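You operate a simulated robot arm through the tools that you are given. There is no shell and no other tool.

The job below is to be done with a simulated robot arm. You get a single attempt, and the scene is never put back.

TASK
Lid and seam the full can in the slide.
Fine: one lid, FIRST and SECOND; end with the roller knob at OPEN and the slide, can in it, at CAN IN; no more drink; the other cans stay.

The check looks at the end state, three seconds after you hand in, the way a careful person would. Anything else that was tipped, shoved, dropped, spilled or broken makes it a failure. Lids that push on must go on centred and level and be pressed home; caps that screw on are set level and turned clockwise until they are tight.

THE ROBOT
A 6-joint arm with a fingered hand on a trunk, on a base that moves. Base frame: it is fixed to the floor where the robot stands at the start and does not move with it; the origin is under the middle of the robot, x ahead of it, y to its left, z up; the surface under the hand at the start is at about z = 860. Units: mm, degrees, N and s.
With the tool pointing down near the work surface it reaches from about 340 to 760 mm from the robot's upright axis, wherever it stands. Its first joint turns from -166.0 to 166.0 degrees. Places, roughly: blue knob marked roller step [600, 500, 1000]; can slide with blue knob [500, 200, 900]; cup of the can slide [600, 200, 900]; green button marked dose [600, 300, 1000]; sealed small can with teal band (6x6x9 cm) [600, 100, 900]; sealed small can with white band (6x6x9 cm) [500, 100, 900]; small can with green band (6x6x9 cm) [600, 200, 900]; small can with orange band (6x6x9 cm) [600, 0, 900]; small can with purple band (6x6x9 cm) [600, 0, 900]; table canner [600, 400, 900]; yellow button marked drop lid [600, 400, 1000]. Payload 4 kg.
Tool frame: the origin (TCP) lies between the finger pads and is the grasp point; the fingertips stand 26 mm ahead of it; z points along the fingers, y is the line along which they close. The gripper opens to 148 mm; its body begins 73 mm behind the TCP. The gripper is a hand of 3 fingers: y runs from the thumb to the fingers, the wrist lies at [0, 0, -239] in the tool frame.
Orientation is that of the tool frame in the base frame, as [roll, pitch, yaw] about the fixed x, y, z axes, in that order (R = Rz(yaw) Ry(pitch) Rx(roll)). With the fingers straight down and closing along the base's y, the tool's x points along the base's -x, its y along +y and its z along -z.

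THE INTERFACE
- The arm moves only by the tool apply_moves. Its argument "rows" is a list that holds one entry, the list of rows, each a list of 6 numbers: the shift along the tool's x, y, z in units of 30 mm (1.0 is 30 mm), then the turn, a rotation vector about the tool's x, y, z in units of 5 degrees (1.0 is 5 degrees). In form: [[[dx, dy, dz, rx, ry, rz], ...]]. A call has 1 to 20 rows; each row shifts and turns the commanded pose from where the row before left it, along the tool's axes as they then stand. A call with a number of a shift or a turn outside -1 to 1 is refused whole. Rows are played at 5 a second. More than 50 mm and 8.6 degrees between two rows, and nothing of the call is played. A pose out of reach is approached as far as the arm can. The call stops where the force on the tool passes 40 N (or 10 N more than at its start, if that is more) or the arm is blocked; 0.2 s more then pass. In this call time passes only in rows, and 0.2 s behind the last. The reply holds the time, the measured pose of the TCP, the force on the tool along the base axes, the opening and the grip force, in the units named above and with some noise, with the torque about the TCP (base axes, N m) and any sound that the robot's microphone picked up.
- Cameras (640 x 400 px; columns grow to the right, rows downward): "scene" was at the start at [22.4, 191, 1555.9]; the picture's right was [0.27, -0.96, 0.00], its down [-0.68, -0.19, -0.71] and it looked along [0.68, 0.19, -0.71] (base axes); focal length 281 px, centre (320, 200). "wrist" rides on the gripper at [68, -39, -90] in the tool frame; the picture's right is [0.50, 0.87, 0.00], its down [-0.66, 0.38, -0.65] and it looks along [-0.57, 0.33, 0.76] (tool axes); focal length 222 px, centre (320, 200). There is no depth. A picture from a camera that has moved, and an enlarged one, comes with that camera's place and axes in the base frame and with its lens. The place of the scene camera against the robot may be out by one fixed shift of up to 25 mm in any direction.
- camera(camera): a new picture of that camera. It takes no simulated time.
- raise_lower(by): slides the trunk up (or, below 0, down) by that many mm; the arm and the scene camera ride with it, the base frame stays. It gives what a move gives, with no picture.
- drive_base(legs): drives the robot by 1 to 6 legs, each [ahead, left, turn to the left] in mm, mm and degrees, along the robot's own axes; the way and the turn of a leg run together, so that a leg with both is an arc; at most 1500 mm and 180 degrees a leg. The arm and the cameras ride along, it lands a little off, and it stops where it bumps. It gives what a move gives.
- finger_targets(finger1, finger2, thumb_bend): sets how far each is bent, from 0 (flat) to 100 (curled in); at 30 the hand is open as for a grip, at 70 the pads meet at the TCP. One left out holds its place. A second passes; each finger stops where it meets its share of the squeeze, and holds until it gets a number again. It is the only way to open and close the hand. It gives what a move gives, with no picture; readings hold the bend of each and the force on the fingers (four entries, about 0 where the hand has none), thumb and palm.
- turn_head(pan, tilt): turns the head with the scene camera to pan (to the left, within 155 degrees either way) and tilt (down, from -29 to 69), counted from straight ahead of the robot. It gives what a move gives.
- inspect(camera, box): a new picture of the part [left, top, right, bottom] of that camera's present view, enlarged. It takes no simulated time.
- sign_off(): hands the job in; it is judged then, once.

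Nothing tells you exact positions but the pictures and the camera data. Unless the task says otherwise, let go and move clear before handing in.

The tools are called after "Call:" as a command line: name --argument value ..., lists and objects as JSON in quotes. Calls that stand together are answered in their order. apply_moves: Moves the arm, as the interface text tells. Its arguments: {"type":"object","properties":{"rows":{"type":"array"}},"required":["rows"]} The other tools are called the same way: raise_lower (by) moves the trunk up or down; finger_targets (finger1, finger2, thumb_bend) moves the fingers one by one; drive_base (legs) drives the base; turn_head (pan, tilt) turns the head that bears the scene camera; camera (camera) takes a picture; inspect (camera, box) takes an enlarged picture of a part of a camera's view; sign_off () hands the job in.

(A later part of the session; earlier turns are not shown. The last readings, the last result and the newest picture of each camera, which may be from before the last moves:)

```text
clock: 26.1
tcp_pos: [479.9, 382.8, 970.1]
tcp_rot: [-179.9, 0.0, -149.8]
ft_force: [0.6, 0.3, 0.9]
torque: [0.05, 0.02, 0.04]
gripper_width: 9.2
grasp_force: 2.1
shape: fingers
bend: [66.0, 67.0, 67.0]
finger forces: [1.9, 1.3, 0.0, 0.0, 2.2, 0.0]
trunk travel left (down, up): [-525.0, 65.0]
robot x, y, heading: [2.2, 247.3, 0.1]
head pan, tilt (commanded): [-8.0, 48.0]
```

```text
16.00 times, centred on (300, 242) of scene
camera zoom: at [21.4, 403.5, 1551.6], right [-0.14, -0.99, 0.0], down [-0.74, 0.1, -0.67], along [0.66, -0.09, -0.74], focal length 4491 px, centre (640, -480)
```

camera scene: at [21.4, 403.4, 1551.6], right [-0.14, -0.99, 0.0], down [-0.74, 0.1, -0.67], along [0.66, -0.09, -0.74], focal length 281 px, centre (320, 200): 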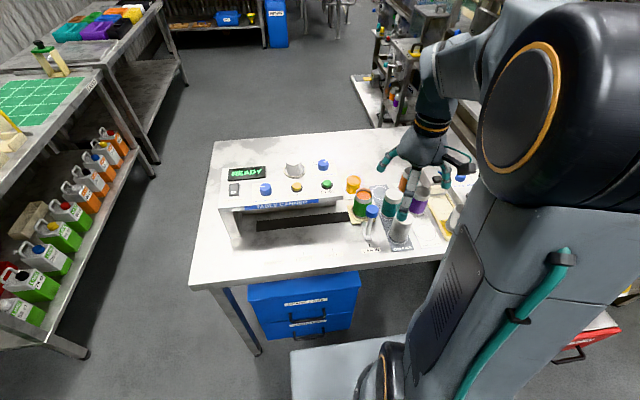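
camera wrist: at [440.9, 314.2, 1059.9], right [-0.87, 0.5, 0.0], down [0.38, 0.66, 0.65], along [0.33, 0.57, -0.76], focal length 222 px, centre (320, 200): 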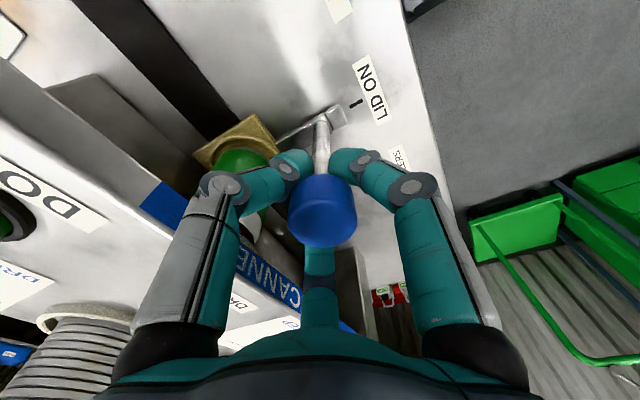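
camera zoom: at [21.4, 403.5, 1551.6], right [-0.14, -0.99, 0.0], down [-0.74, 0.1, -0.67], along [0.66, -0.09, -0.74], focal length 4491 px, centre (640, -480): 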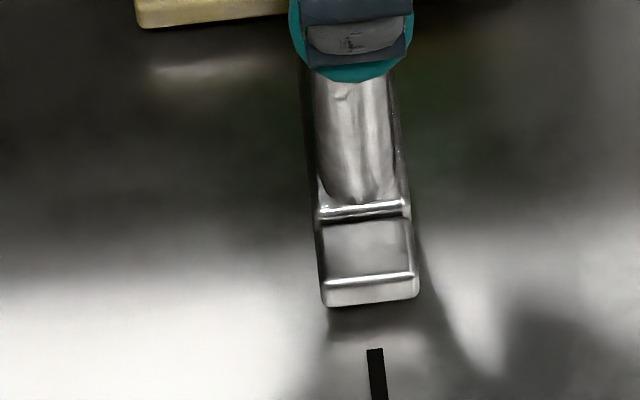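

The pointer is aligned with LID ON. I'll open the fingers and lift straight up.

Call:
finger_targets --finger1 50 --finger2 50 --thumb_bend 50

Call:
apply_moves --rows '[[[0, 0, -0.2, 0, 0, 0], [0, 0, -0.3, 0, 0, 0], [0, 0, -0.4, 0, 0, 0], [0, 0, -0.5, 0, 0, 0], [0, 0, -0.5, 0, 0, 0], [0, 0, -0.5, 0, 0, 0], [0, 0, -0.5, 0, 0, 0], [0, 0, -0.5, 0, 0, 0], [0, 0, -0.5, 0, 0, 0]]]'

Call:
camera --camera "wrist"

Call:
inspect --camera "scene" --box '[220, 140, 380, 260]'

```text
clock: 27.1
tcp_pos: [479.5, 383.4, 969.4]
tcp_rot: [-180.0, 0.0, -149.8]
ft_force: [0.0, 0.6, 0.4]
torque: [0.02, -0.01, -0.01]
gripper_width: 61.6
grasp_force: 0.1
shape: fingers
bend: [50.0, 50.0, 50.0]
finger forces: [0.0, 0.0, 0.1, 0.0, 0.0, 0.0]
trunk travel left (down, up): [-525.0, 65.0]
robot x, y, heading: [0.8, 246.4, 0.3]
head pan, tilt (commanded): [-8.0, 48.0]
```

```text
clock: 29.1
tcp_pos: [478.5, 383.9, 1087.0]
tcp_rot: [179.9, 0.0, -149.8]
ft_force: [-0.3, -0.1, 0.4]
torque: [0.01, -0.01, -0.01]
gripper_width: 61.8
grasp_force: 0.1
shape: fingers
bend: [50.0, 50.0, 50.0]
finger forces: [0.0, 0.0, 0.1, 0.0, 0.0, 0.0]
trunk travel left (down, up): [-525.0, 65.0]
robot x, y, heading: [1.3, 248.2, 0.0]
head pan, tilt (commanded): [-8.0, 48.0]
```

```text
taken
camera wrist: at [440.3, 314.9, 1178.2], right [-0.87, 0.5, 0.0], down [0.38, 0.66, 0.65], along [0.32, 0.57, -0.76], focal length 222 px, centre (320, 200)
```

wrist: 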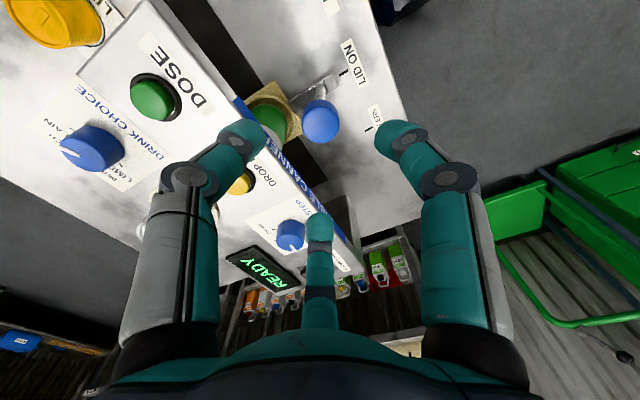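

```text
3.33 times, centred on (300, 200) of scene
camera zoom: at [21.2, 403.6, 1551.5], right [-0.14, -0.99, 0.0], down [-0.74, 0.1, -0.67], along [0.66, -0.09, -0.74], focal length 936 px, centre (387, 200)
```

zoom: 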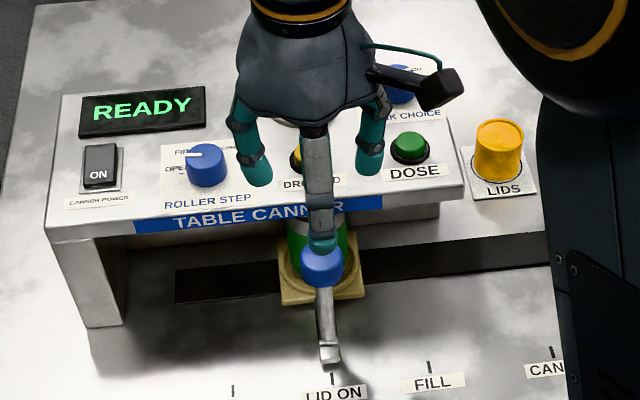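

The slide stays at LID ON. I'll make a fist and move over the yellow DROP LID button, at about (569, 382), then view it before pressing.

Call:
finger_targets --finger1 69 --finger2 69 --thumb_bend 69

Call:
camera --camera "wrist"

```text
clock: 30.1
tcp_pos: [479.4, 384.0, 1087.4]
tcp_rot: [180.0, 0.0, -149.8]
ft_force: [0.4, -1.2, -0.3]
torque: [0.0, 0.0, -0.01]
gripper_width: 2.2
grasp_force: 0.0
shape: fingers
bend: [69.0, 69.0, 69.0]
finger forces: [0.0, 0.1, 0.0, 0.0, 0.0, 0.0]
trunk travel left (down, up): [-525.0, 65.0]
robot x, y, heading: [-2.1, 241.5, -0.1]
head pan, tilt (commanded): [-8.0, 48.0]
```

```text
taken
camera wrist: at [440.5, 315.0, 1178.0], right [-0.87, 0.5, 0.0], down [0.38, 0.66, 0.65], along [0.33, 0.57, -0.76], focal length 222 px, centre (320, 200)
```

wrist: 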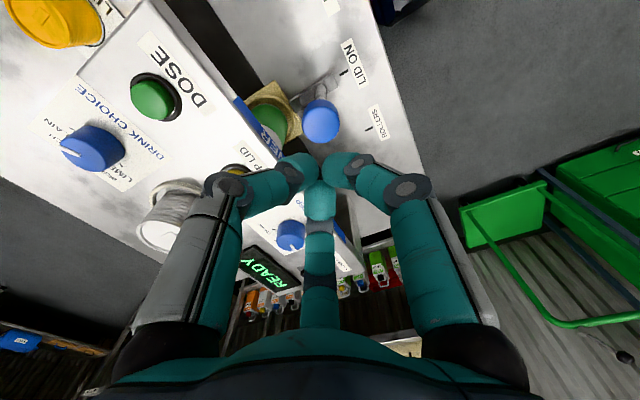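

Call:
apply_moves --rows '[[[-0.5133, -0.302, 0, 0, 0, 0], [-0.5133, -0.302, 0, 0, 0, 0], [-0.5133, -0.302, 0, 0, 0, 0], [-0.5133, -0.302, 0, 0, 0, 0], [-0.5133, -0.302, 0, 0, 0, 0]]]'

Call:
camera --camera "wrist"

Call:
inspect --camera "scene" --box '[220, 120, 380, 240]'

```text
clock: 31.3
tcp_pos: [569.8, 383.3, 1088.0]
tcp_rot: [180.0, 0.1, -149.9]
ft_force: [0.7, -0.9, -0.7]
torque: [0.03, 0.02, 0.01]
gripper_width: 2.5
grasp_force: 0.0
shape: fingers
bend: [69.0, 69.0, 69.0]
finger forces: [0.0, 0.1, 0.0, 0.0, 0.1, 0.0]
trunk travel left (down, up): [-525.0, 65.0]
robot x, y, heading: [1.9, 247.8, 0.0]
head pan, tilt (commanded): [-8.0, 48.0]
```

```text
taken
camera wrist: at [531.2, 315.0, 1178.2], right [-0.87, 0.5, 0.0], down [0.38, 0.66, 0.65], along [0.33, 0.57, -0.76], focal length 222 px, centre (320, 200)
```

wrist: 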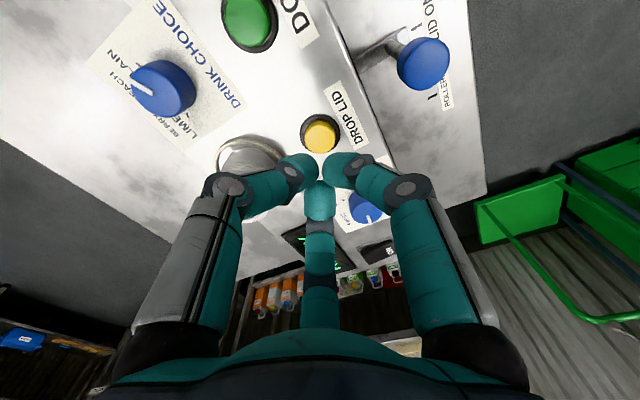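

```text
3.33 times, centred on (300, 180) of scene
camera zoom: at [21.5, 403.6, 1551.6], right [-0.14, -0.99, 0.0], down [-0.74, 0.1, -0.67], along [0.66, -0.09, -0.74], focal length 936 px, centre (387, 267)
```

zoom: 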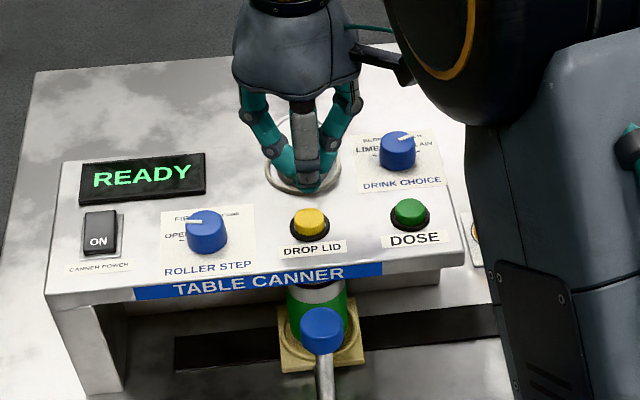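

The yellow button lies right on the tool axis, top at about z 1003. I'll descend fast to about 10 mm above it, then in small steps.

Call:
apply_moves --rows '[[[0, 0, 0.4, 0, 0, 0], [0, 0, 0.4, 0, 0, 0], [0, 0, 0.4, 0, 0, 0], [0, 0, 0.3, 0, 0, 0], [0, 0, 0.1, 0, 0, 0]]]'

Call:
camera --camera "wrist"

Call:
inspect --camera "scene" --box '[220, 120, 380, 240]'

```text
clock: 32.5
tcp_pos: [569.7, 383.2, 1038.7]
tcp_rot: [179.9, 0.1, -150.0]
ft_force: [-1.1, 0.3, 3.2]
torque: [-0.01, 0.0, -0.01]
gripper_width: 2.0
grasp_force: 2.8
shape: fingers
bend: [69.0, 69.0, 69.0]
finger forces: [1.2, 1.2, 0.0, 0.1, 1.8, 0.0]
trunk travel left (down, up): [-525.0, 65.0]
robot x, y, heading: [-0.1, 245.0, 0.2]
head pan, tilt (commanded): [-8.0, 48.0]
heard: click
```

```text
taken
camera wrist: at [530.4, 314.6, 1128.7], right [-0.87, 0.5, 0.0], down [0.38, 0.66, 0.65], along [0.33, 0.57, -0.76], focal length 222 px, centre (320, 200)
```

wrist: 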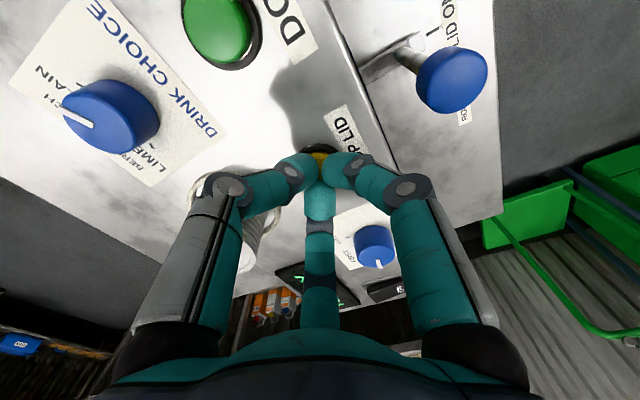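

```text
3.33 times, centred on (300, 180) of scene
camera zoom: at [21.1, 403.5, 1551.7], right [-0.14, -0.99, 0.0], down [-0.74, 0.1, -0.67], along [0.66, -0.09, -0.74], focal length 936 px, centre (387, 267)
```

zoom: 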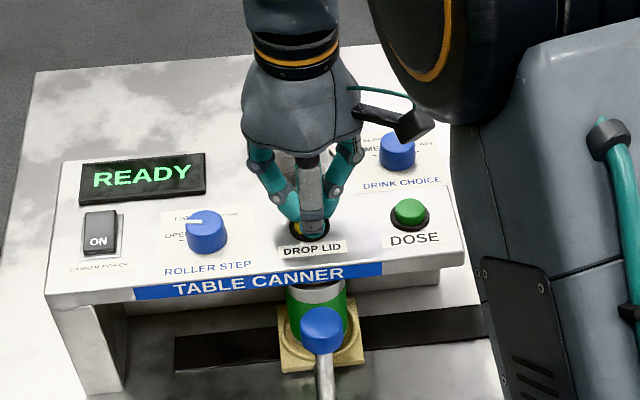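

I heard a click at light contact (3 N), so the button has been pressed. I'll lift straight off and look whether the lid is on and what the display says.

Call:
apply_moves --rows '[[[0, 0, -0.5, 0, 0, 0], [0, 0, -0.5, 0, 0, 0], [0, 0, -0.5, 0, 0, 0], [0, 0, -0.5, 0, 0, 0]]]'

Call:
inspect --camera "scene" --box '[220, 120, 380, 240]'

Call:
inspect --camera "scene" --box '[270, 180, 350, 240]'

```text
clock: 33.5
tcp_pos: [568.3, 382.6, 1098.8]
tcp_rot: [180.0, 0.0, -149.8]
ft_force: [-0.4, 0.0, -0.5]
torque: [-0.02, -0.02, 0.0]
gripper_width: 1.7
grasp_force: 0.0
shape: fingers
bend: [69.0, 69.0, 69.0]
finger forces: [0.0, 0.1, 0.1, 0.0, 0.1, 0.1]
trunk travel left (down, up): [-525.0, 65.0]
robot x, y, heading: [-0.9, 246.7, 0.1]
head pan, tilt (commanded): [-8.0, 48.0]
```

```text
3.33 times, centred on (300, 180) of scene
camera zoom: at [21.3, 403.6, 1551.5], right [-0.14, -0.99, 0.0], down [-0.74, 0.1, -0.67], along [0.66, -0.09, -0.74], focal length 936 px, centre (387, 267)
```

zoom: 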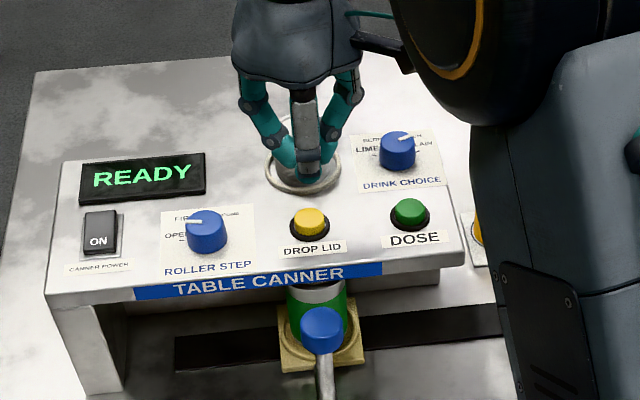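

```text
6.67 times, centred on (310, 210) of scene
camera zoom: at [21.3, 403.6, 1551.5], right [-0.14, -0.99, 0.0], down [-0.74, 0.1, -0.67], along [0.66, -0.09, -0.74], focal length 1871 px, centre (387, 133)
```

zoom: 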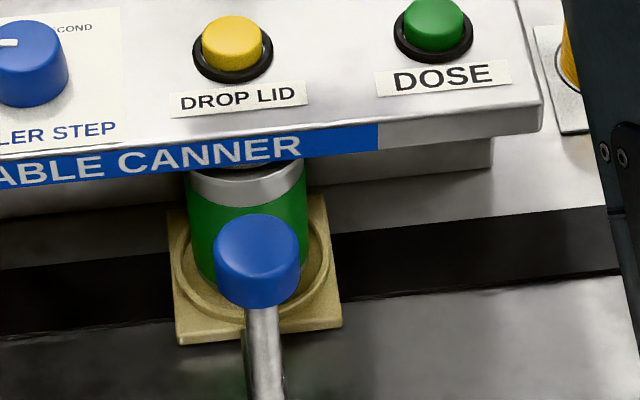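

Call:
inspect --camera "scene" --box '[290, 195, 325, 220]'

Call:
inspect --camera "scene" --box '[230, 140, 300, 190]'

Call:
camera --camera "wrist"

```text
16.00 times, centred on (308, 208) of scene
camera zoom: at [21.3, 403.6, 1551.5], right [-0.14, -0.99, 0.0], down [-0.74, 0.1, -0.67], along [0.66, -0.09, -0.74], focal length 4491 px, centre (520, 80)
```

zoom: 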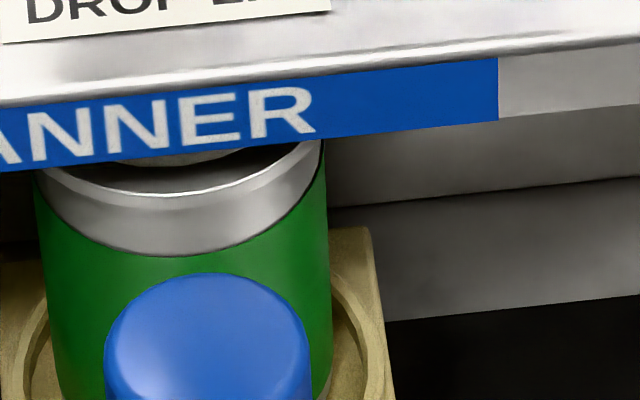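

```text
8.00 times, centred on (265, 165) of scene
camera zoom: at [21.3, 403.6, 1551.5], right [-0.14, -0.99, 0.0], down [-0.74, 0.1, -0.67], along [0.66, -0.09, -0.74], focal length 2246 px, centre (760, 480)
```

zoom: 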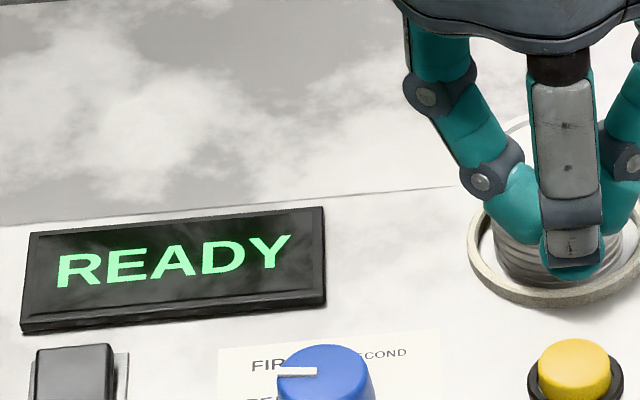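

```text
taken
camera wrist: at [529.1, 314.1, 1189.6], right [-0.87, 0.5, 0.0], down [0.38, 0.66, 0.65], along [0.33, 0.57, -0.76], focal length 222 px, centre (320, 200)
```

wrist: 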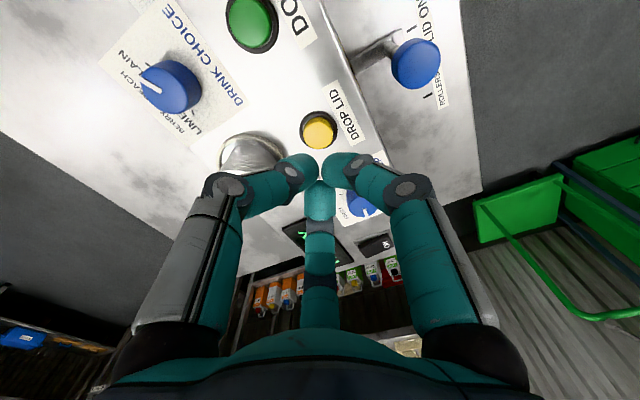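

The display still reads READY and the lid is hidden by the canner edge. I'll back the hand away and up, so that I can look at the lid stack and then lower the trunk for a view under the canner.

Call:
apply_moves --rows '[[[0, 0, -0.8, 0, 0, 0], [0.5, 0.3, -0.8, 0, 0, 0], [0.8, 0.46, -0.8, 0, 0, 0], [0.8, 0.46, -0.8, 0, 0, 0], [0.8, 0.46, -0.8, 0, 0, 0], [0.8, 0.46, -0.8, 0, 0, 0], [0.8, 0.46, -0.8, 0, 0, 0], [0.6, 0.35, -0.8, 0, 0, 0]]]'

Call:
camera --camera "scene"

Call:
inspect --camera "scene" --box '[220, 130, 380, 240]'

```text
clock: 35.3
tcp_pos: [392.0, 382.2, 1290.1]
tcp_rot: [180.0, 0.0, -149.8]
ft_force: [0.2, 0.1, 0.4]
torque: [0.01, -0.04, 0.0]
gripper_width: 1.9
grasp_force: 0.1
shape: fingers
bend: [69.0, 69.0, 69.0]
finger forces: [0.0, 0.0, 0.0, 0.1, 0.1, 0.1]
trunk travel left (down, up): [-525.0, 65.0]
robot x, y, heading: [0.6, 245.2, 0.2]
head pan, tilt (commanded): [-8.0, 48.0]
```

```text
taken
camera scene: at [21.1, 403.6, 1551.5], right [-0.14, -0.99, 0.0], down [-0.74, 0.1, -0.67], along [0.66, -0.09, -0.74], focal length 281 px, centre (320, 200)
```

scene: 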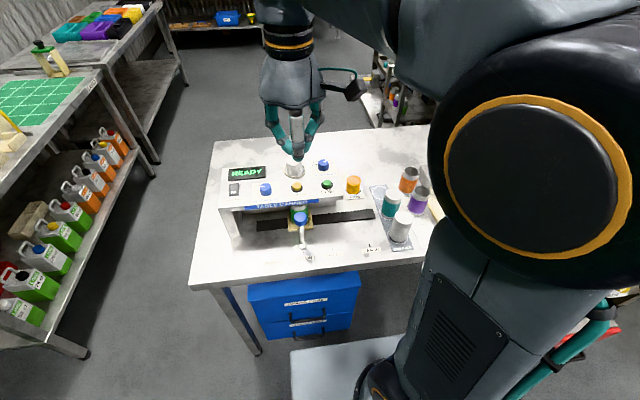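

```text
3.64 times, centred on (300, 185) of scene
camera zoom: at [21.1, 403.6, 1551.5], right [-0.14, -0.99, 0.0], down [-0.74, 0.1, -0.67], along [0.66, -0.09, -0.74], focal length 1021 px, centre (393, 254)
```

zoom: 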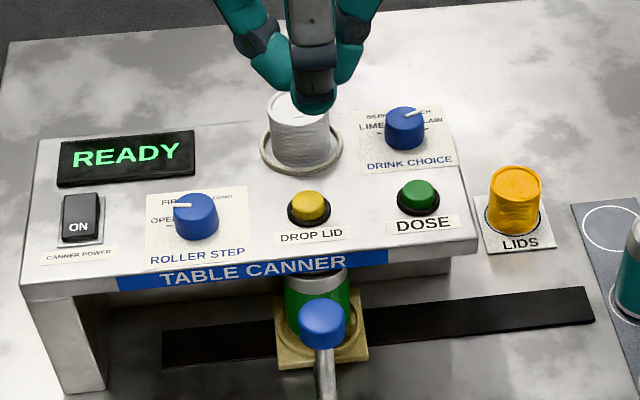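

I'll shift the hand to the right, away from the slide, then lower the trunk to see under the canner.

Call:
apply_moves --rows '[[[0.458, -0.794, 0, 0, 0, 0], [0.458, -0.794, 0, 0, 0, 0], [0.458, -0.794, 0, 0, 0, 0], [0.458, -0.794, 0, 0, 0, 0]]]'

Call:
raise_lower --by -230

Call:
turn_head --pan -2 --tilt 35

Call:
camera --camera "scene"

```text
clock: 36.3
tcp_pos: [394.7, 271.0, 1291.2]
tcp_rot: [-180.0, 0.0, -149.8]
ft_force: [-0.4, -0.9, 0.3]
torque: [0.01, -0.01, 0.01]
gripper_width: 1.9
grasp_force: 0.0
shape: fingers
bend: [69.0, 69.0, 69.0]
finger forces: [0.0, 0.1, 0.0, 0.1, 0.0, 0.0]
trunk travel left (down, up): [-525.0, 65.0]
robot x, y, heading: [1.4, 242.7, 0.0]
head pan, tilt (commanded): [-8.0, 48.0]
```

```text
clock: 38.7
tcp_pos: [393.6, 270.2, 1061.6]
tcp_rot: [-180.0, 0.0, -149.8]
ft_force: [-0.8, -0.1, 0.4]
torque: [0.01, -0.02, 0.01]
gripper_width: 1.9
grasp_force: 0.1
shape: fingers
bend: [69.0, 69.0, 69.0]
finger forces: [0.0, 0.0, 0.1, 0.0, 0.1, 0.0]
trunk travel left (down, up): [-295.0, 295.0]
robot x, y, heading: [-2.1, 246.7, 0.1]
head pan, tilt (commanded): [-8.0, 48.0]
```

```text
clock: 39.5
tcp_pos: [396.5, 271.4, 1060.7]
tcp_rot: [-180.0, 0.0, -149.8]
ft_force: [0.2, -0.4, 0.7]
torque: [-0.06, 0.0, 0.02]
gripper_width: 1.8
grasp_force: 0.0
shape: fingers
bend: [69.0, 69.0, 69.0]
finger forces: [0.0, 0.1, 0.0, 0.1, 0.1, 0.0]
trunk travel left (down, up): [-295.0, 295.0]
robot x, y, heading: [-0.7, 246.7, -0.0]
head pan, tilt (commanded): [-2.0, 35.0]
```

```text
taken
camera scene: at [31.2, 411.5, 1340.5], right [-0.03, -1.0, 0.0], down [-0.57, 0.02, -0.82], along [0.82, -0.03, -0.57], focal length 281 px, centre (320, 200)
```

scene: 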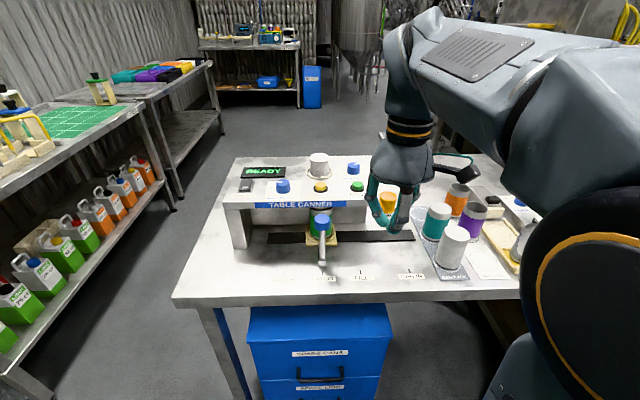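

Call:
inspect --camera "scene" --box '[300, 195, 340, 225]'

Call:
inspect --camera "scene" --box '[220, 140, 400, 250]'

```text
13.33 times, centred on (320, 210) of scene
camera zoom: at [31.2, 411.5, 1340.5], right [-0.03, -1.0, 0.0], down [-0.57, 0.02, -0.82], along [0.82, -0.03, -0.57], focal length 3743 px, centre (320, 67)
```

zoom: 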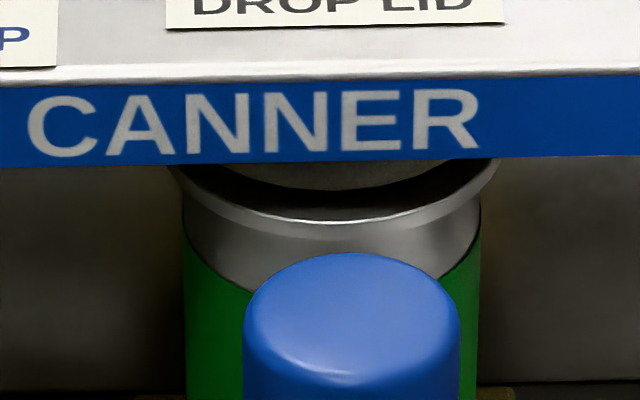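

```text
3.56 times, centred on (310, 195) of scene
camera zoom: at [31.2, 411.5, 1340.5], right [-0.03, -1.0, 0.0], down [-0.57, 0.02, -0.82], along [0.82, -0.03, -0.57], focal length 998 px, centre (356, 218)
```

zoom: 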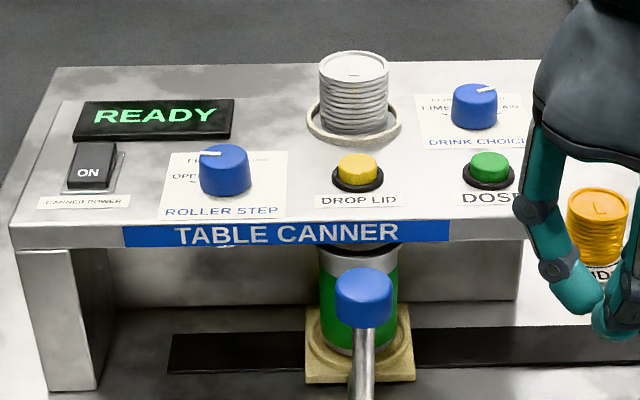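

I see a rim with a grey disc inside it, likely the lid, but I want to be sure. I'll raise the arm and lower the trunk more for a flatter view.

Call:
apply_moves --rows '[[[0, 0, -1, 0, 0, 0], [0, 0, -1, 0, 0, 0], [0, 0, -1, 0, 0, 0], [0, 0, -1, 0, 0, 0], [0, 0, -1, 0, 0, 0], [0, 0, -1, 0, 0, 0], [0, 0, -1, 0, 0, 0], [0, 0, -1, 0, 0, 0]]]'

Call:
raise_lower --by -220

Call:
turn_head --pan -2 --tilt 20

Call:
camera --camera "scene"

```text
clock: 41.2
tcp_pos: [377.8, 302.8, 1175.8]
tcp_rot: [-179.8, 0.2, -149.9]
ft_force: [0.5, -0.3, -0.3]
torque: [0.01, 0.01, 0.0]
gripper_width: 1.7
grasp_force: 0.2
shape: fingers
bend: [69.0, 69.0, 69.0]
finger forces: [0.1, 0.0, 0.0, 0.1, 0.1, 0.1]
out of reach, approached as far as the arm can: row 4, 5, 6, 7, 8
trunk travel left (down, up): [-295.0, 295.0]
robot x, y, heading: [-0.7, 244.2, -0.2]
head pan, tilt (commanded): [-2.0, 35.0]
```

```text
clock: 43.6
tcp_pos: [378.8, 301.9, 957.1]
tcp_rot: [-179.8, 0.2, -149.8]
ft_force: [0.4, -0.4, 0.2]
torque: [-0.04, -0.01, 0.0]
gripper_width: 1.8
grasp_force: 0.0
shape: fingers
bend: [69.0, 69.0, 69.0]
finger forces: [0.0, 0.0, 0.0, 0.0, 0.0, 0.0]
trunk travel left (down, up): [-75.0, 515.0]
robot x, y, heading: [-0.3, 245.2, 0.1]
head pan, tilt (commanded): [-2.0, 35.0]
```

```text
clock: 44.4
tcp_pos: [377.3, 302.8, 956.6]
tcp_rot: [-179.9, 0.2, -149.8]
ft_force: [-0.7, -0.2, -0.4]
torque: [0.0, -0.03, 0.03]
gripper_width: 1.7
grasp_force: 0.0
shape: fingers
bend: [69.0, 69.0, 69.0]
finger forces: [0.0, 0.0, 0.1, 0.1, 0.0, 0.1]
trunk travel left (down, up): [-75.0, 515.0]
robot x, y, heading: [1.2, 244.0, 0.2]
head pan, tilt (commanded): [-2.0, 20.0]
```

```text
taken
camera scene: at [36.3, 411.3, 1144.4], right [-0.03, -1.0, 0.0], down [-0.34, 0.01, -0.94], along [0.94, -0.03, -0.34], focal length 281 px, centre (320, 200)
```

scene: 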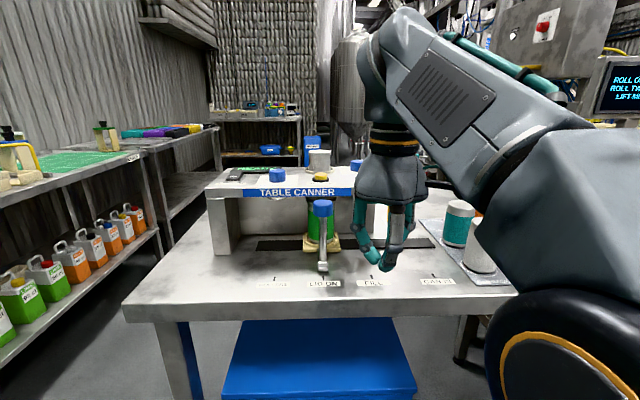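

Call:
inspect --camera "scene" --box '[300, 185, 345, 215]'

Call:
inspect --camera "scene" --box '[560, 40, 640, 140]'

```text
13.33 times, centred on (322, 200) of scene
camera zoom: at [36.3, 411.3, 1144.4], right [-0.03, -1.0, 0.0], down [-0.34, 0.01, -0.94], along [0.94, -0.03, -0.34], focal length 3743 px, centre (287, 200)
```

zoom: 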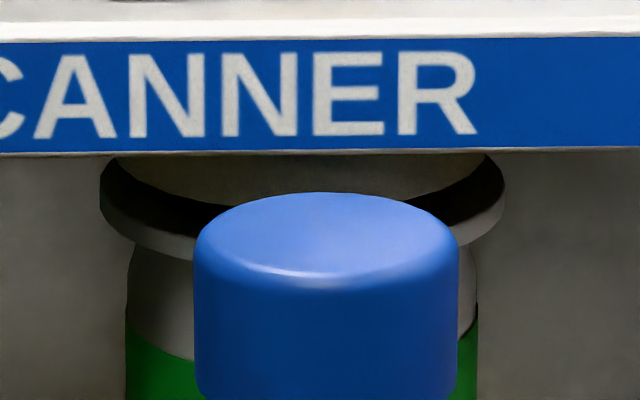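

```text
4.00 times, centred on (600, 90) of scene
camera zoom: at [36.3, 411.3, 1144.4], right [-0.03, -1.0, 0.0], down [-0.34, 0.01, -0.94], along [0.94, -0.03, -0.34], focal length 1123 px, centre (-800, 640)
```

zoom: 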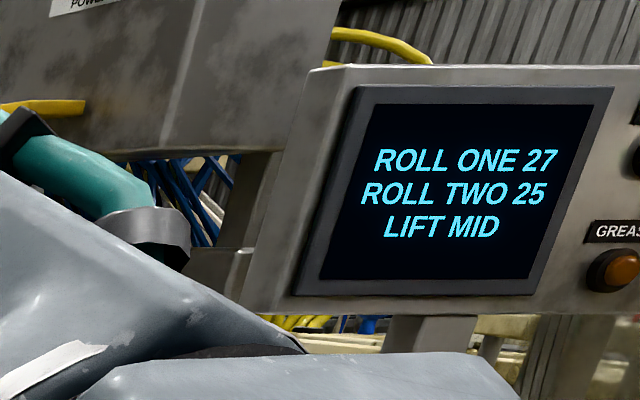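

The lid is on: its flange stands out wider than the can's neck, with a recessed panel inside. I'll raise the trunk back and turn the head to the earlier view.

Call:
raise_lower --by 450

Call:
turn_head --pan -8 --tilt 48

Call:
apply_moves --rows '[[[0, 0, 0.3, 0, 0, 0]]]'

Call:
camera --camera "scene"

```text
refused: 450 is not a number from -400 to 400
```

```text
clock: 45.3
tcp_pos: [378.5, 302.7, 956.6]
tcp_rot: [-179.9, 0.3, -149.9]
ft_force: [0.4, -0.2, 0.7]
torque: [0.0, 0.06, 0.0]
gripper_width: 2.2
grasp_force: 0.1
shape: fingers
bend: [69.0, 69.0, 69.0]
finger forces: [0.0, 0.0, 0.0, 0.1, 0.0, 0.1]
trunk travel left (down, up): [-75.0, 515.0]
robot x, y, heading: [-0.7, 245.1, 0.1]
head pan, tilt (commanded): [-8.0, 48.0]
```

```text
clock: 45.7
tcp_pos: [378.4, 304.2, 947.2]
tcp_rot: [-179.7, 0.2, -149.9]
ft_force: [0.1, 0.3, 0.1]
torque: [0.01, 0.03, 0.01]
gripper_width: 1.6
grasp_force: 0.1
shape: fingers
bend: [69.0, 69.0, 69.0]
finger forces: [0.0, 0.1, 0.0, 0.1, 0.0, 0.0]
trunk travel left (down, up): [-75.0, 515.0]
robot x, y, heading: [-2.9, 244.4, 0.2]
head pan, tilt (commanded): [-8.0, 48.0]
```

```text
taken
camera scene: at [21.3, 403.6, 1101.6], right [-0.14, -0.99, 0.0], down [-0.74, 0.1, -0.67], along [0.66, -0.09, -0.74], focal length 281 px, centre (320, 200)
```

scene: 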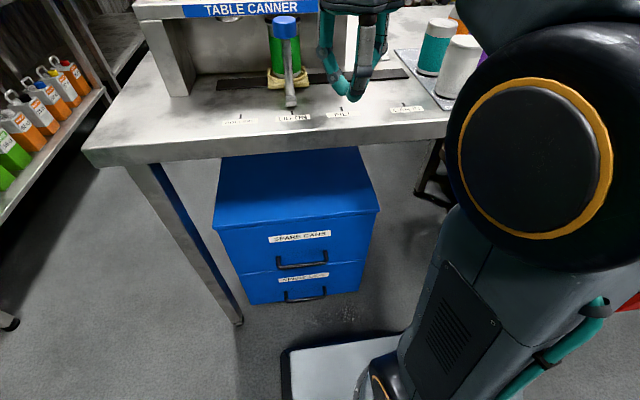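

The limit is 400 mm per call; I'll raise the trunk in two parts.

Call:
raise_lower --by 225

Call:
raise_lower --by 225

Call:
camera --camera "scene"

Call:
camera --camera "wrist"

```text
clock: 48.1
tcp_pos: [378.5, 303.4, 1172.1]
tcp_rot: [-179.9, 0.2, -149.9]
ft_force: [0.5, 0.0, -0.3]
torque: [-0.01, 0.03, 0.0]
gripper_width: 1.7
grasp_force: 0.0
shape: fingers
bend: [69.0, 69.0, 69.0]
finger forces: [0.1, 0.1, 0.1, 0.0, 0.1, 0.1]
trunk travel left (down, up): [-300.0, 290.0]
robot x, y, heading: [1.9, 245.4, 0.3]
head pan, tilt (commanded): [-8.0, 48.0]
```

```text
clock: 50.4
tcp_pos: [377.9, 302.1, 1397.2]
tcp_rot: [-179.9, 0.2, -149.8]
ft_force: [-0.1, -0.1, 0.7]
torque: [-0.02, -0.02, -0.01]
gripper_width: 1.8
grasp_force: 0.0
shape: fingers
bend: [69.0, 69.0, 69.0]
finger forces: [0.0, 0.1, 0.1, 0.0, 0.0, 0.0]
trunk travel left (down, up): [-525.0, 65.0]
robot x, y, heading: [-1.2, 245.8, 0.2]
head pan, tilt (commanded): [-8.0, 48.0]
```

```text
taken
camera scene: at [21.3, 403.6, 1551.5], right [-0.14, -0.99, 0.0], down [-0.74, 0.1, -0.67], along [0.66, -0.09, -0.74], focal length 281 px, centre (320, 200)
```

scene: 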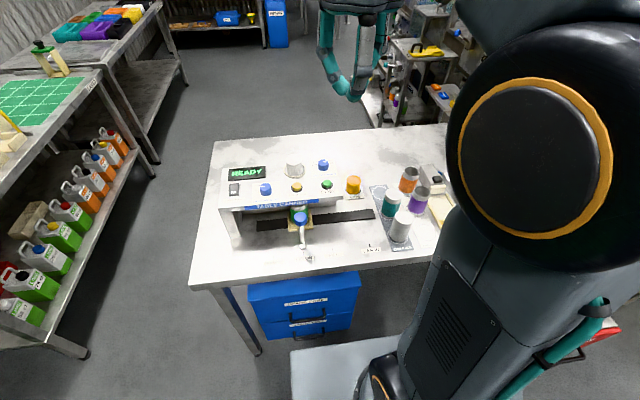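

```text
taken
camera wrist: at [338.5, 233.6, 1487.9], right [-0.87, 0.5, 0.0], down [0.38, 0.66, 0.66], along [0.33, 0.57, -0.76], focal length 222 px, centre (320, 200)
```

wrist: 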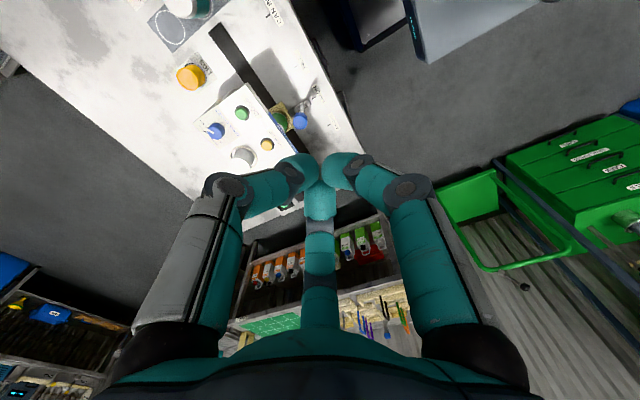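

Everything is unchanged: slide at LID ON, cans in place. I'll open the hand to 50 and return to hover over the slide knob.

Call:
finger_targets --finger1 50 --finger2 50 --thumb_bend 50

Call:
apply_moves --rows '[[[-0.36, 0.0546, 0.897, 0, 0, 0], [-0.36, 0.0546, 0.897, 0, 0, 0], [-0.36, 0.0546, 0.897, 0, 0, 0], [-0.36, 0.0546, 0.897, 0, 0, 0], [-0.36, 0.0546, 0.897, 0, 0, 0], [-0.36, 0.0546, 0.897, 0, 0, 0], [-0.36, 0.0546, 0.897, 0, 0, 0], [-0.36, 0.0546, 0.897, 0, 0, 0], [-0.36, 0.0546, 0.897, 0, 0, 0], [-0.36, 0.0546, 0.897, 0, 0, 0], [-0.36, 0.0546, 0.897, 0, 0, 0], [-0.36, 0.0546, 0.897, 0, 0, 0]]]'

Call:
camera --camera "wrist"

```text
clock: 51.4
tcp_pos: [378.0, 302.5, 1397.2]
tcp_rot: [-179.9, 0.2, -150.0]
ft_force: [0.2, 0.1, 0.9]
torque: [0.0, -0.02, 0.02]
gripper_width: 61.6
grasp_force: 0.1
shape: fingers
bend: [50.0, 50.0, 50.0]
finger forces: [0.1, 0.0, 0.0, 0.1, 0.0, 0.0]
trunk travel left (down, up): [-525.0, 65.0]
robot x, y, heading: [-1.0, 242.9, 0.3]
head pan, tilt (commanded): [-8.0, 48.0]
```

```text
clock: 54.0
tcp_pos: [482.4, 385.9, 1075.2]
tcp_rot: [-179.8, 0.2, -149.9]
ft_force: [0.4, -0.4, -0.4]
torque: [0.0, -0.01, 0.02]
gripper_width: 61.8
grasp_force: 0.1
shape: fingers
bend: [50.0, 50.0, 50.0]
finger forces: [0.0, 0.0, 0.0, 0.0, 0.0, 0.0]
trunk travel left (down, up): [-525.0, 65.0]
robot x, y, heading: [-1.0, 245.6, -0.0]
head pan, tilt (commanded): [-8.0, 48.0]
```

```text
taken
camera wrist: at [442.0, 317.2, 1164.9], right [-0.87, 0.5, 0.0], down [0.37, 0.66, 0.66], along [0.33, 0.57, -0.75], focal length 222 px, centre (320, 200)
```

wrist: 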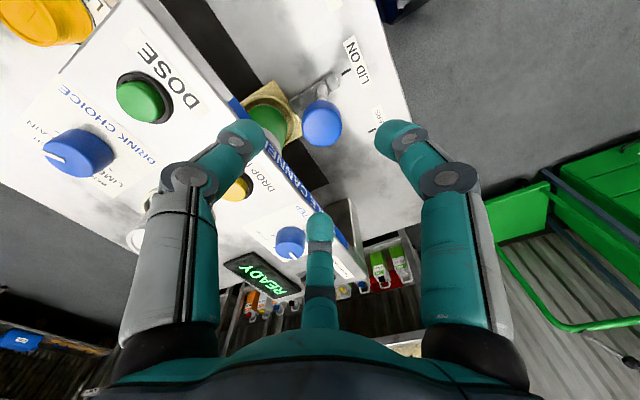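

I'll correct by about 2 mm and descend to the same grip height as before.

Call:
apply_moves --rows '[[[0.062, -0.033, 0.3, 0, 0, 0], [0, 0, 0.5, 0, 0, 0], [0, 0, 0.5, 0, 0, 0], [0, 0, 0.5, 0, 0, 0], [0, 0, 0.5, 0, 0, 0], [0, 0, 0.4, 0, 0, 0], [0, 0, 0.3, 0, 0, 0], [0, 0, 0.25, 0, 0, 0], [0, 0, 0.25, 0, 0, 0]]]'

Call:
camera --camera "wrist"

```text
clock: 56.0
tcp_pos: [480.1, 383.2, 971.1]
tcp_rot: [-179.9, 0.3, -149.9]
ft_force: [0.0, -0.1, -1.1]
torque: [-0.02, -0.02, 0.03]
gripper_width: 61.8
grasp_force: 0.0
shape: fingers
bend: [50.0, 50.0, 50.0]
finger forces: [0.0, 0.0, 0.0, 0.0, 0.0, 0.1]
trunk travel left (down, up): [-525.0, 65.0]
robot x, y, heading: [-4.1, 245.0, 0.1]
head pan, tilt (commanded): [-8.0, 48.0]
```

```text
taken
camera wrist: at [441.4, 314.2, 1060.2], right [-0.87, 0.5, 0.0], down [0.38, 0.66, 0.66], along [0.33, 0.57, -0.76], focal length 222 px, centre (320, 200)
```

wrist: 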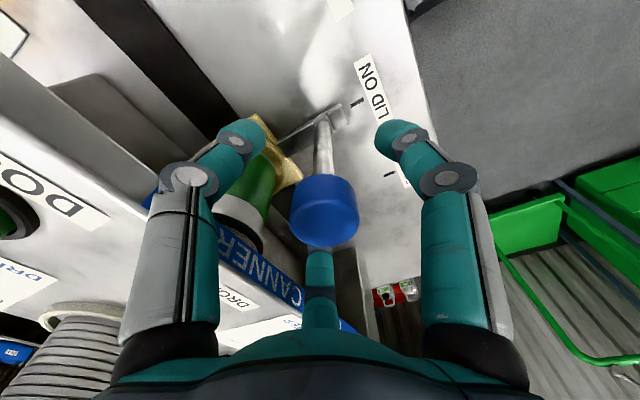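

Call:
apply_moves --rows '[[[0.032, 0.057, 0, 0, 0, 0]]]'

Call:
finger_targets --finger1 68 --finger2 68 --thumb_bend 68

Call:
inspect --camera "wrist" --box '[200, 100, 360, 260]'

```text
clock: 56.4
tcp_pos: [479.1, 382.7, 970.1]
tcp_rot: [-179.9, 0.2, -150.0]
ft_force: [0.2, -0.8, -0.1]
torque: [0.0, 0.01, 0.04]
gripper_width: 61.9
grasp_force: 0.1
shape: fingers
bend: [50.0, 50.0, 50.0]
finger forces: [0.0, 0.1, 0.0, 0.0, 0.0, 0.0]
trunk travel left (down, up): [-525.0, 65.0]
robot x, y, heading: [1.6, 246.4, 0.0]
head pan, tilt (commanded): [-8.0, 48.0]
```

```text
clock: 57.4
tcp_pos: [478.4, 383.2, 969.5]
tcp_rot: [-179.9, 0.2, -149.9]
ft_force: [-0.2, -0.9, 0.0]
torque: [0.03, 0.01, 0.0]
gripper_width: 8.9
grasp_force: 2.9
shape: fingers
bend: [67.0, 66.0, 67.0]
finger forces: [1.3, 1.5, 0.0, 0.1, 1.8, 0.0]
trunk travel left (down, up): [-525.0, 65.0]
robot x, y, heading: [-4.1, 248.7, -0.0]
head pan, tilt (commanded): [-8.0, 48.0]
```

```text
2.50 times, centred on (280, 180) of wrist
camera zoom: at [439.9, 314.6, 1059.8], right [-0.87, 0.5, 0.0], down [0.38, 0.66, 0.66], along [0.33, 0.57, -0.76], focal length 555 px, centre (420, 250)
```

zoom: 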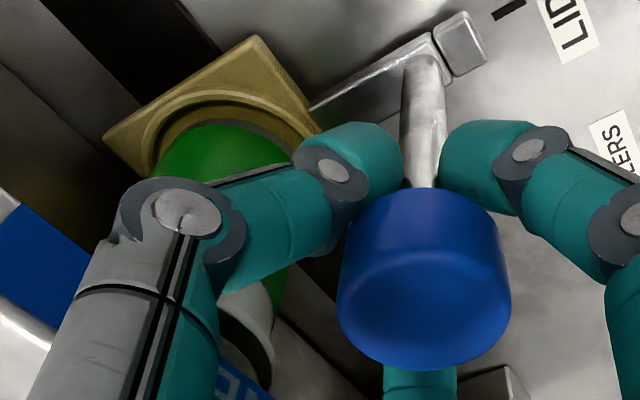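

Gripped again. I'll slide gently about 80 mm to the left toward ROLLERS.

Call:
apply_moves --rows '[[[-0.0125, 0.02165, 0, 0, 0, 0], [-0.025, 0.0433, 0, 0, 0, 0], [-0.05, 0.0866, 0, 0, 0, 0], [-0.075, 0.13, 0, 0, 0, 0], [-0.1, 0.1732, 0, 0, 0, 0], [-0.1, 0.1732, 0, 0, 0, 0], [-0.1, 0.1732, 0, 0, 0, 0], [-0.1, 0.1732, 0, 0, 0, 0], [-0.1, 0.1732, 0, 0, 0, 0], [-0.1, 0.1732, 0, 0, 0, 0], [-0.1, 0.1732, 0, 0, 0, 0], [-0.1, 0.1732, 0, 0, 0, 0], [-0.1, 0.1732, 0, 0, 0, 0], [-0.1, 0.1732, 0, 0, 0, 0], [-0.075, 0.13, 0, 0, 0, 0], [-0.05, 0.0866, 0, 0, 0, 0], [-0.025, 0.0433, 0, 0, 0, 0], [-0.0125, 0.02165, 0, 0, 0, 0]]]'

Call:
inspect --camera "scene" --box '[210, 140, 370, 260]'

Call:
inspect --camera "scene" --box '[255, 230, 295, 255]'

Call:
camera --camera "wrist"

```text
clock: 61.2
tcp_pos: [479.5, 462.6, 969.7]
tcp_rot: [-179.9, 0.3, -150.0]
ft_force: [-0.2, 1.1, -1.7]
torque: [0.07, 0.0, -0.02]
gripper_width: 9.0
grasp_force: 2.7
shape: fingers
bend: [67.0, 66.0, 67.0]
finger forces: [1.3, 1.8, 0.1, 0.0, 1.9, 0.0]
trunk travel left (down, up): [-525.0, 65.0]
robot x, y, heading: [-1.1, 245.6, 0.2]
head pan, tilt (commanded): [-8.0, 48.0]
```

```text
3.33 times, centred on (290, 200) of scene
camera zoom: at [21.5, 403.7, 1551.6], right [-0.14, -0.99, 0.0], down [-0.74, 0.1, -0.67], along [0.66, -0.09, -0.74], focal length 936 px, centre (420, 200)
```

zoom: 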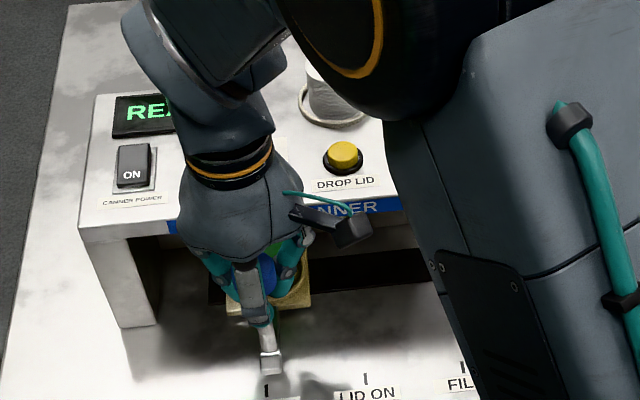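

```text
16.00 times, centred on (275, 242) of scene
camera zoom: at [21.5, 403.7, 1551.6], right [-0.14, -0.99, 0.0], down [-0.74, 0.1, -0.67], along [0.66, -0.09, -0.74], focal length 4491 px, centre (1040, -480)
```

zoom: 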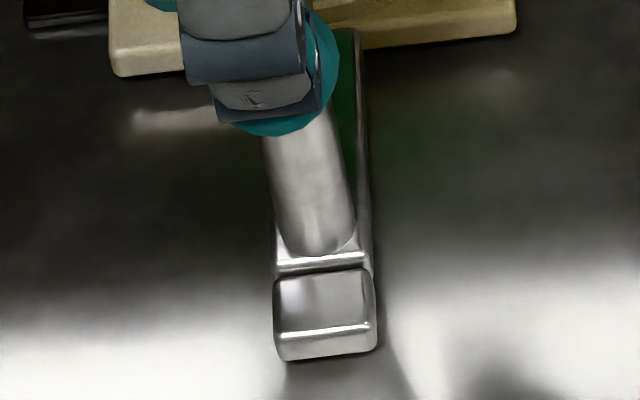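

```text
taken
camera wrist: at [439.7, 394.2, 1060.5], right [-0.87, 0.5, 0.0], down [0.38, 0.66, 0.66], along [0.33, 0.57, -0.76], focal length 222 px, centre (320, 200)
```

wrist: 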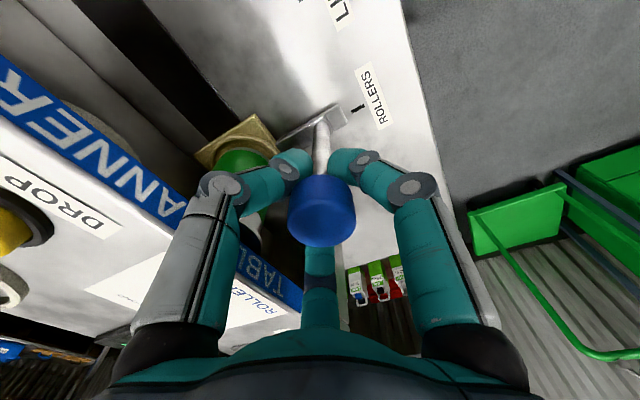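

Call:
inspect --camera "scene" --box '[255, 235, 295, 260]'

Call:
inspect --camera "wrist" --box '[310, 90, 370, 130]'

```text
16.00 times, centred on (275, 248) of scene
camera zoom: at [21.5, 403.7, 1551.6], right [-0.14, -0.99, 0.0], down [-0.74, 0.1, -0.67], along [0.66, -0.09, -0.74], focal length 4491 px, centre (1040, -560)
```

zoom: 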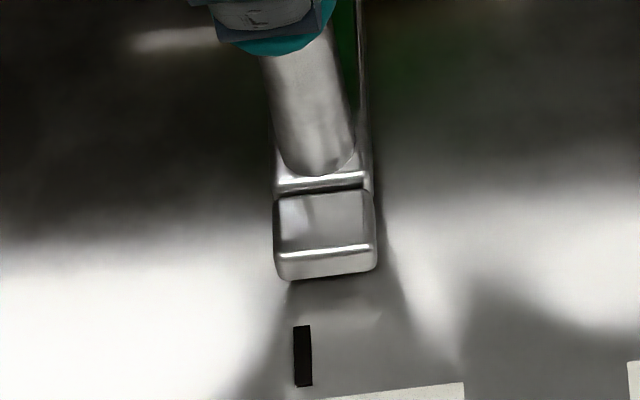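

```text
10.00 times, centred on (340, 110) of wrist
camera zoom: at [439.7, 394.2, 1060.5], right [-0.87, 0.5, 0.0], down [0.38, 0.66, 0.66], along [0.33, 0.57, -0.76], focal length 2221 px, centre (120, 1100)
```

zoom: 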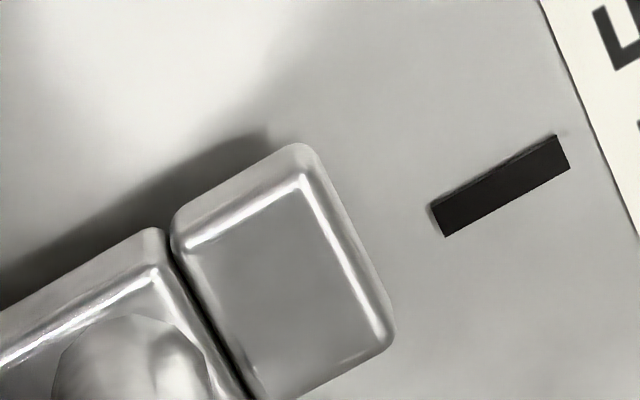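

The pointer is about 5 mm short of the ROLLERS tick. I'll move 4.8 mm more and recheck.

Call:
apply_moves --rows '[[[-0.01, 0.0173, 0, 0, 0, 0], [-0.02, 0.0346, 0, 0, 0, 0], [-0.02, 0.0346, 0, 0, 0, 0], [-0.02, 0.0346, 0, 0, 0, 0], [-0.01, 0.0173, 0, 0, 0, 0]]]'

Call:
inspect --camera "scene" --box '[255, 235, 295, 260]'

Call:
inspect --camera "wrist" --box '[310, 90, 370, 130]'

```text
clock: 62.4
tcp_pos: [479.3, 467.3, 969.9]
tcp_rot: [-179.9, 0.2, -149.9]
ft_force: [0.7, 0.9, -1.7]
torque: [0.05, 0.04, 0.03]
gripper_width: 8.9
grasp_force: 2.6
shape: fingers
bend: [67.0, 66.0, 67.0]
finger forces: [1.5, 1.7, 0.1, 0.0, 2.2, 0.0]
trunk travel left (down, up): [-525.0, 65.0]
robot x, y, heading: [-1.3, 246.8, 0.0]
head pan, tilt (commanded): [-8.0, 48.0]
```

```text
16.00 times, centred on (275, 248) of scene
camera zoom: at [21.5, 403.7, 1551.5], right [-0.14, -0.99, 0.0], down [-0.74, 0.1, -0.67], along [0.66, -0.09, -0.74], focal length 4491 px, centre (1040, -560)
```

zoom: 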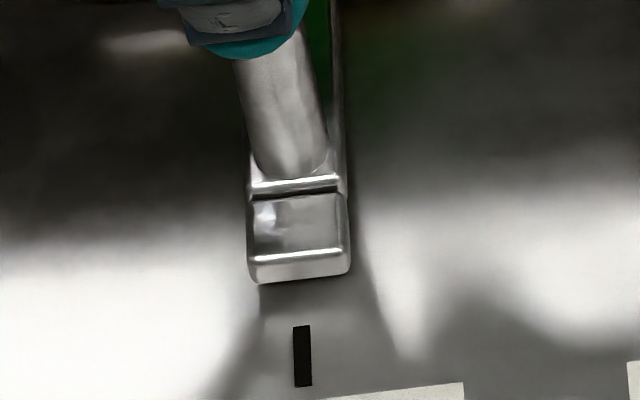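

```text
10.00 times, centred on (340, 110) of wrist
camera zoom: at [439.7, 398.8, 1060.6], right [-0.87, 0.5, 0.0], down [0.38, 0.66, 0.66], along [0.33, 0.57, -0.76], focal length 2221 px, centre (120, 1100)
```

zoom: 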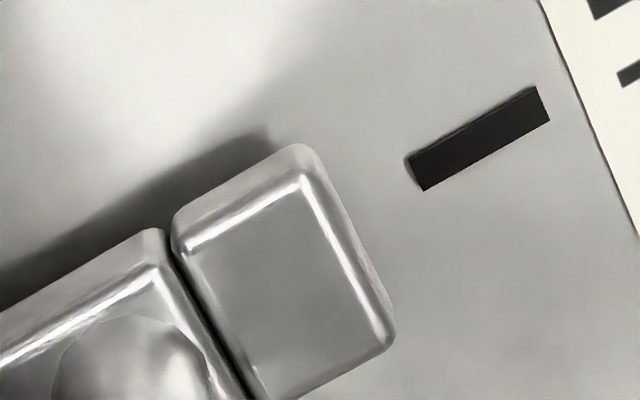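

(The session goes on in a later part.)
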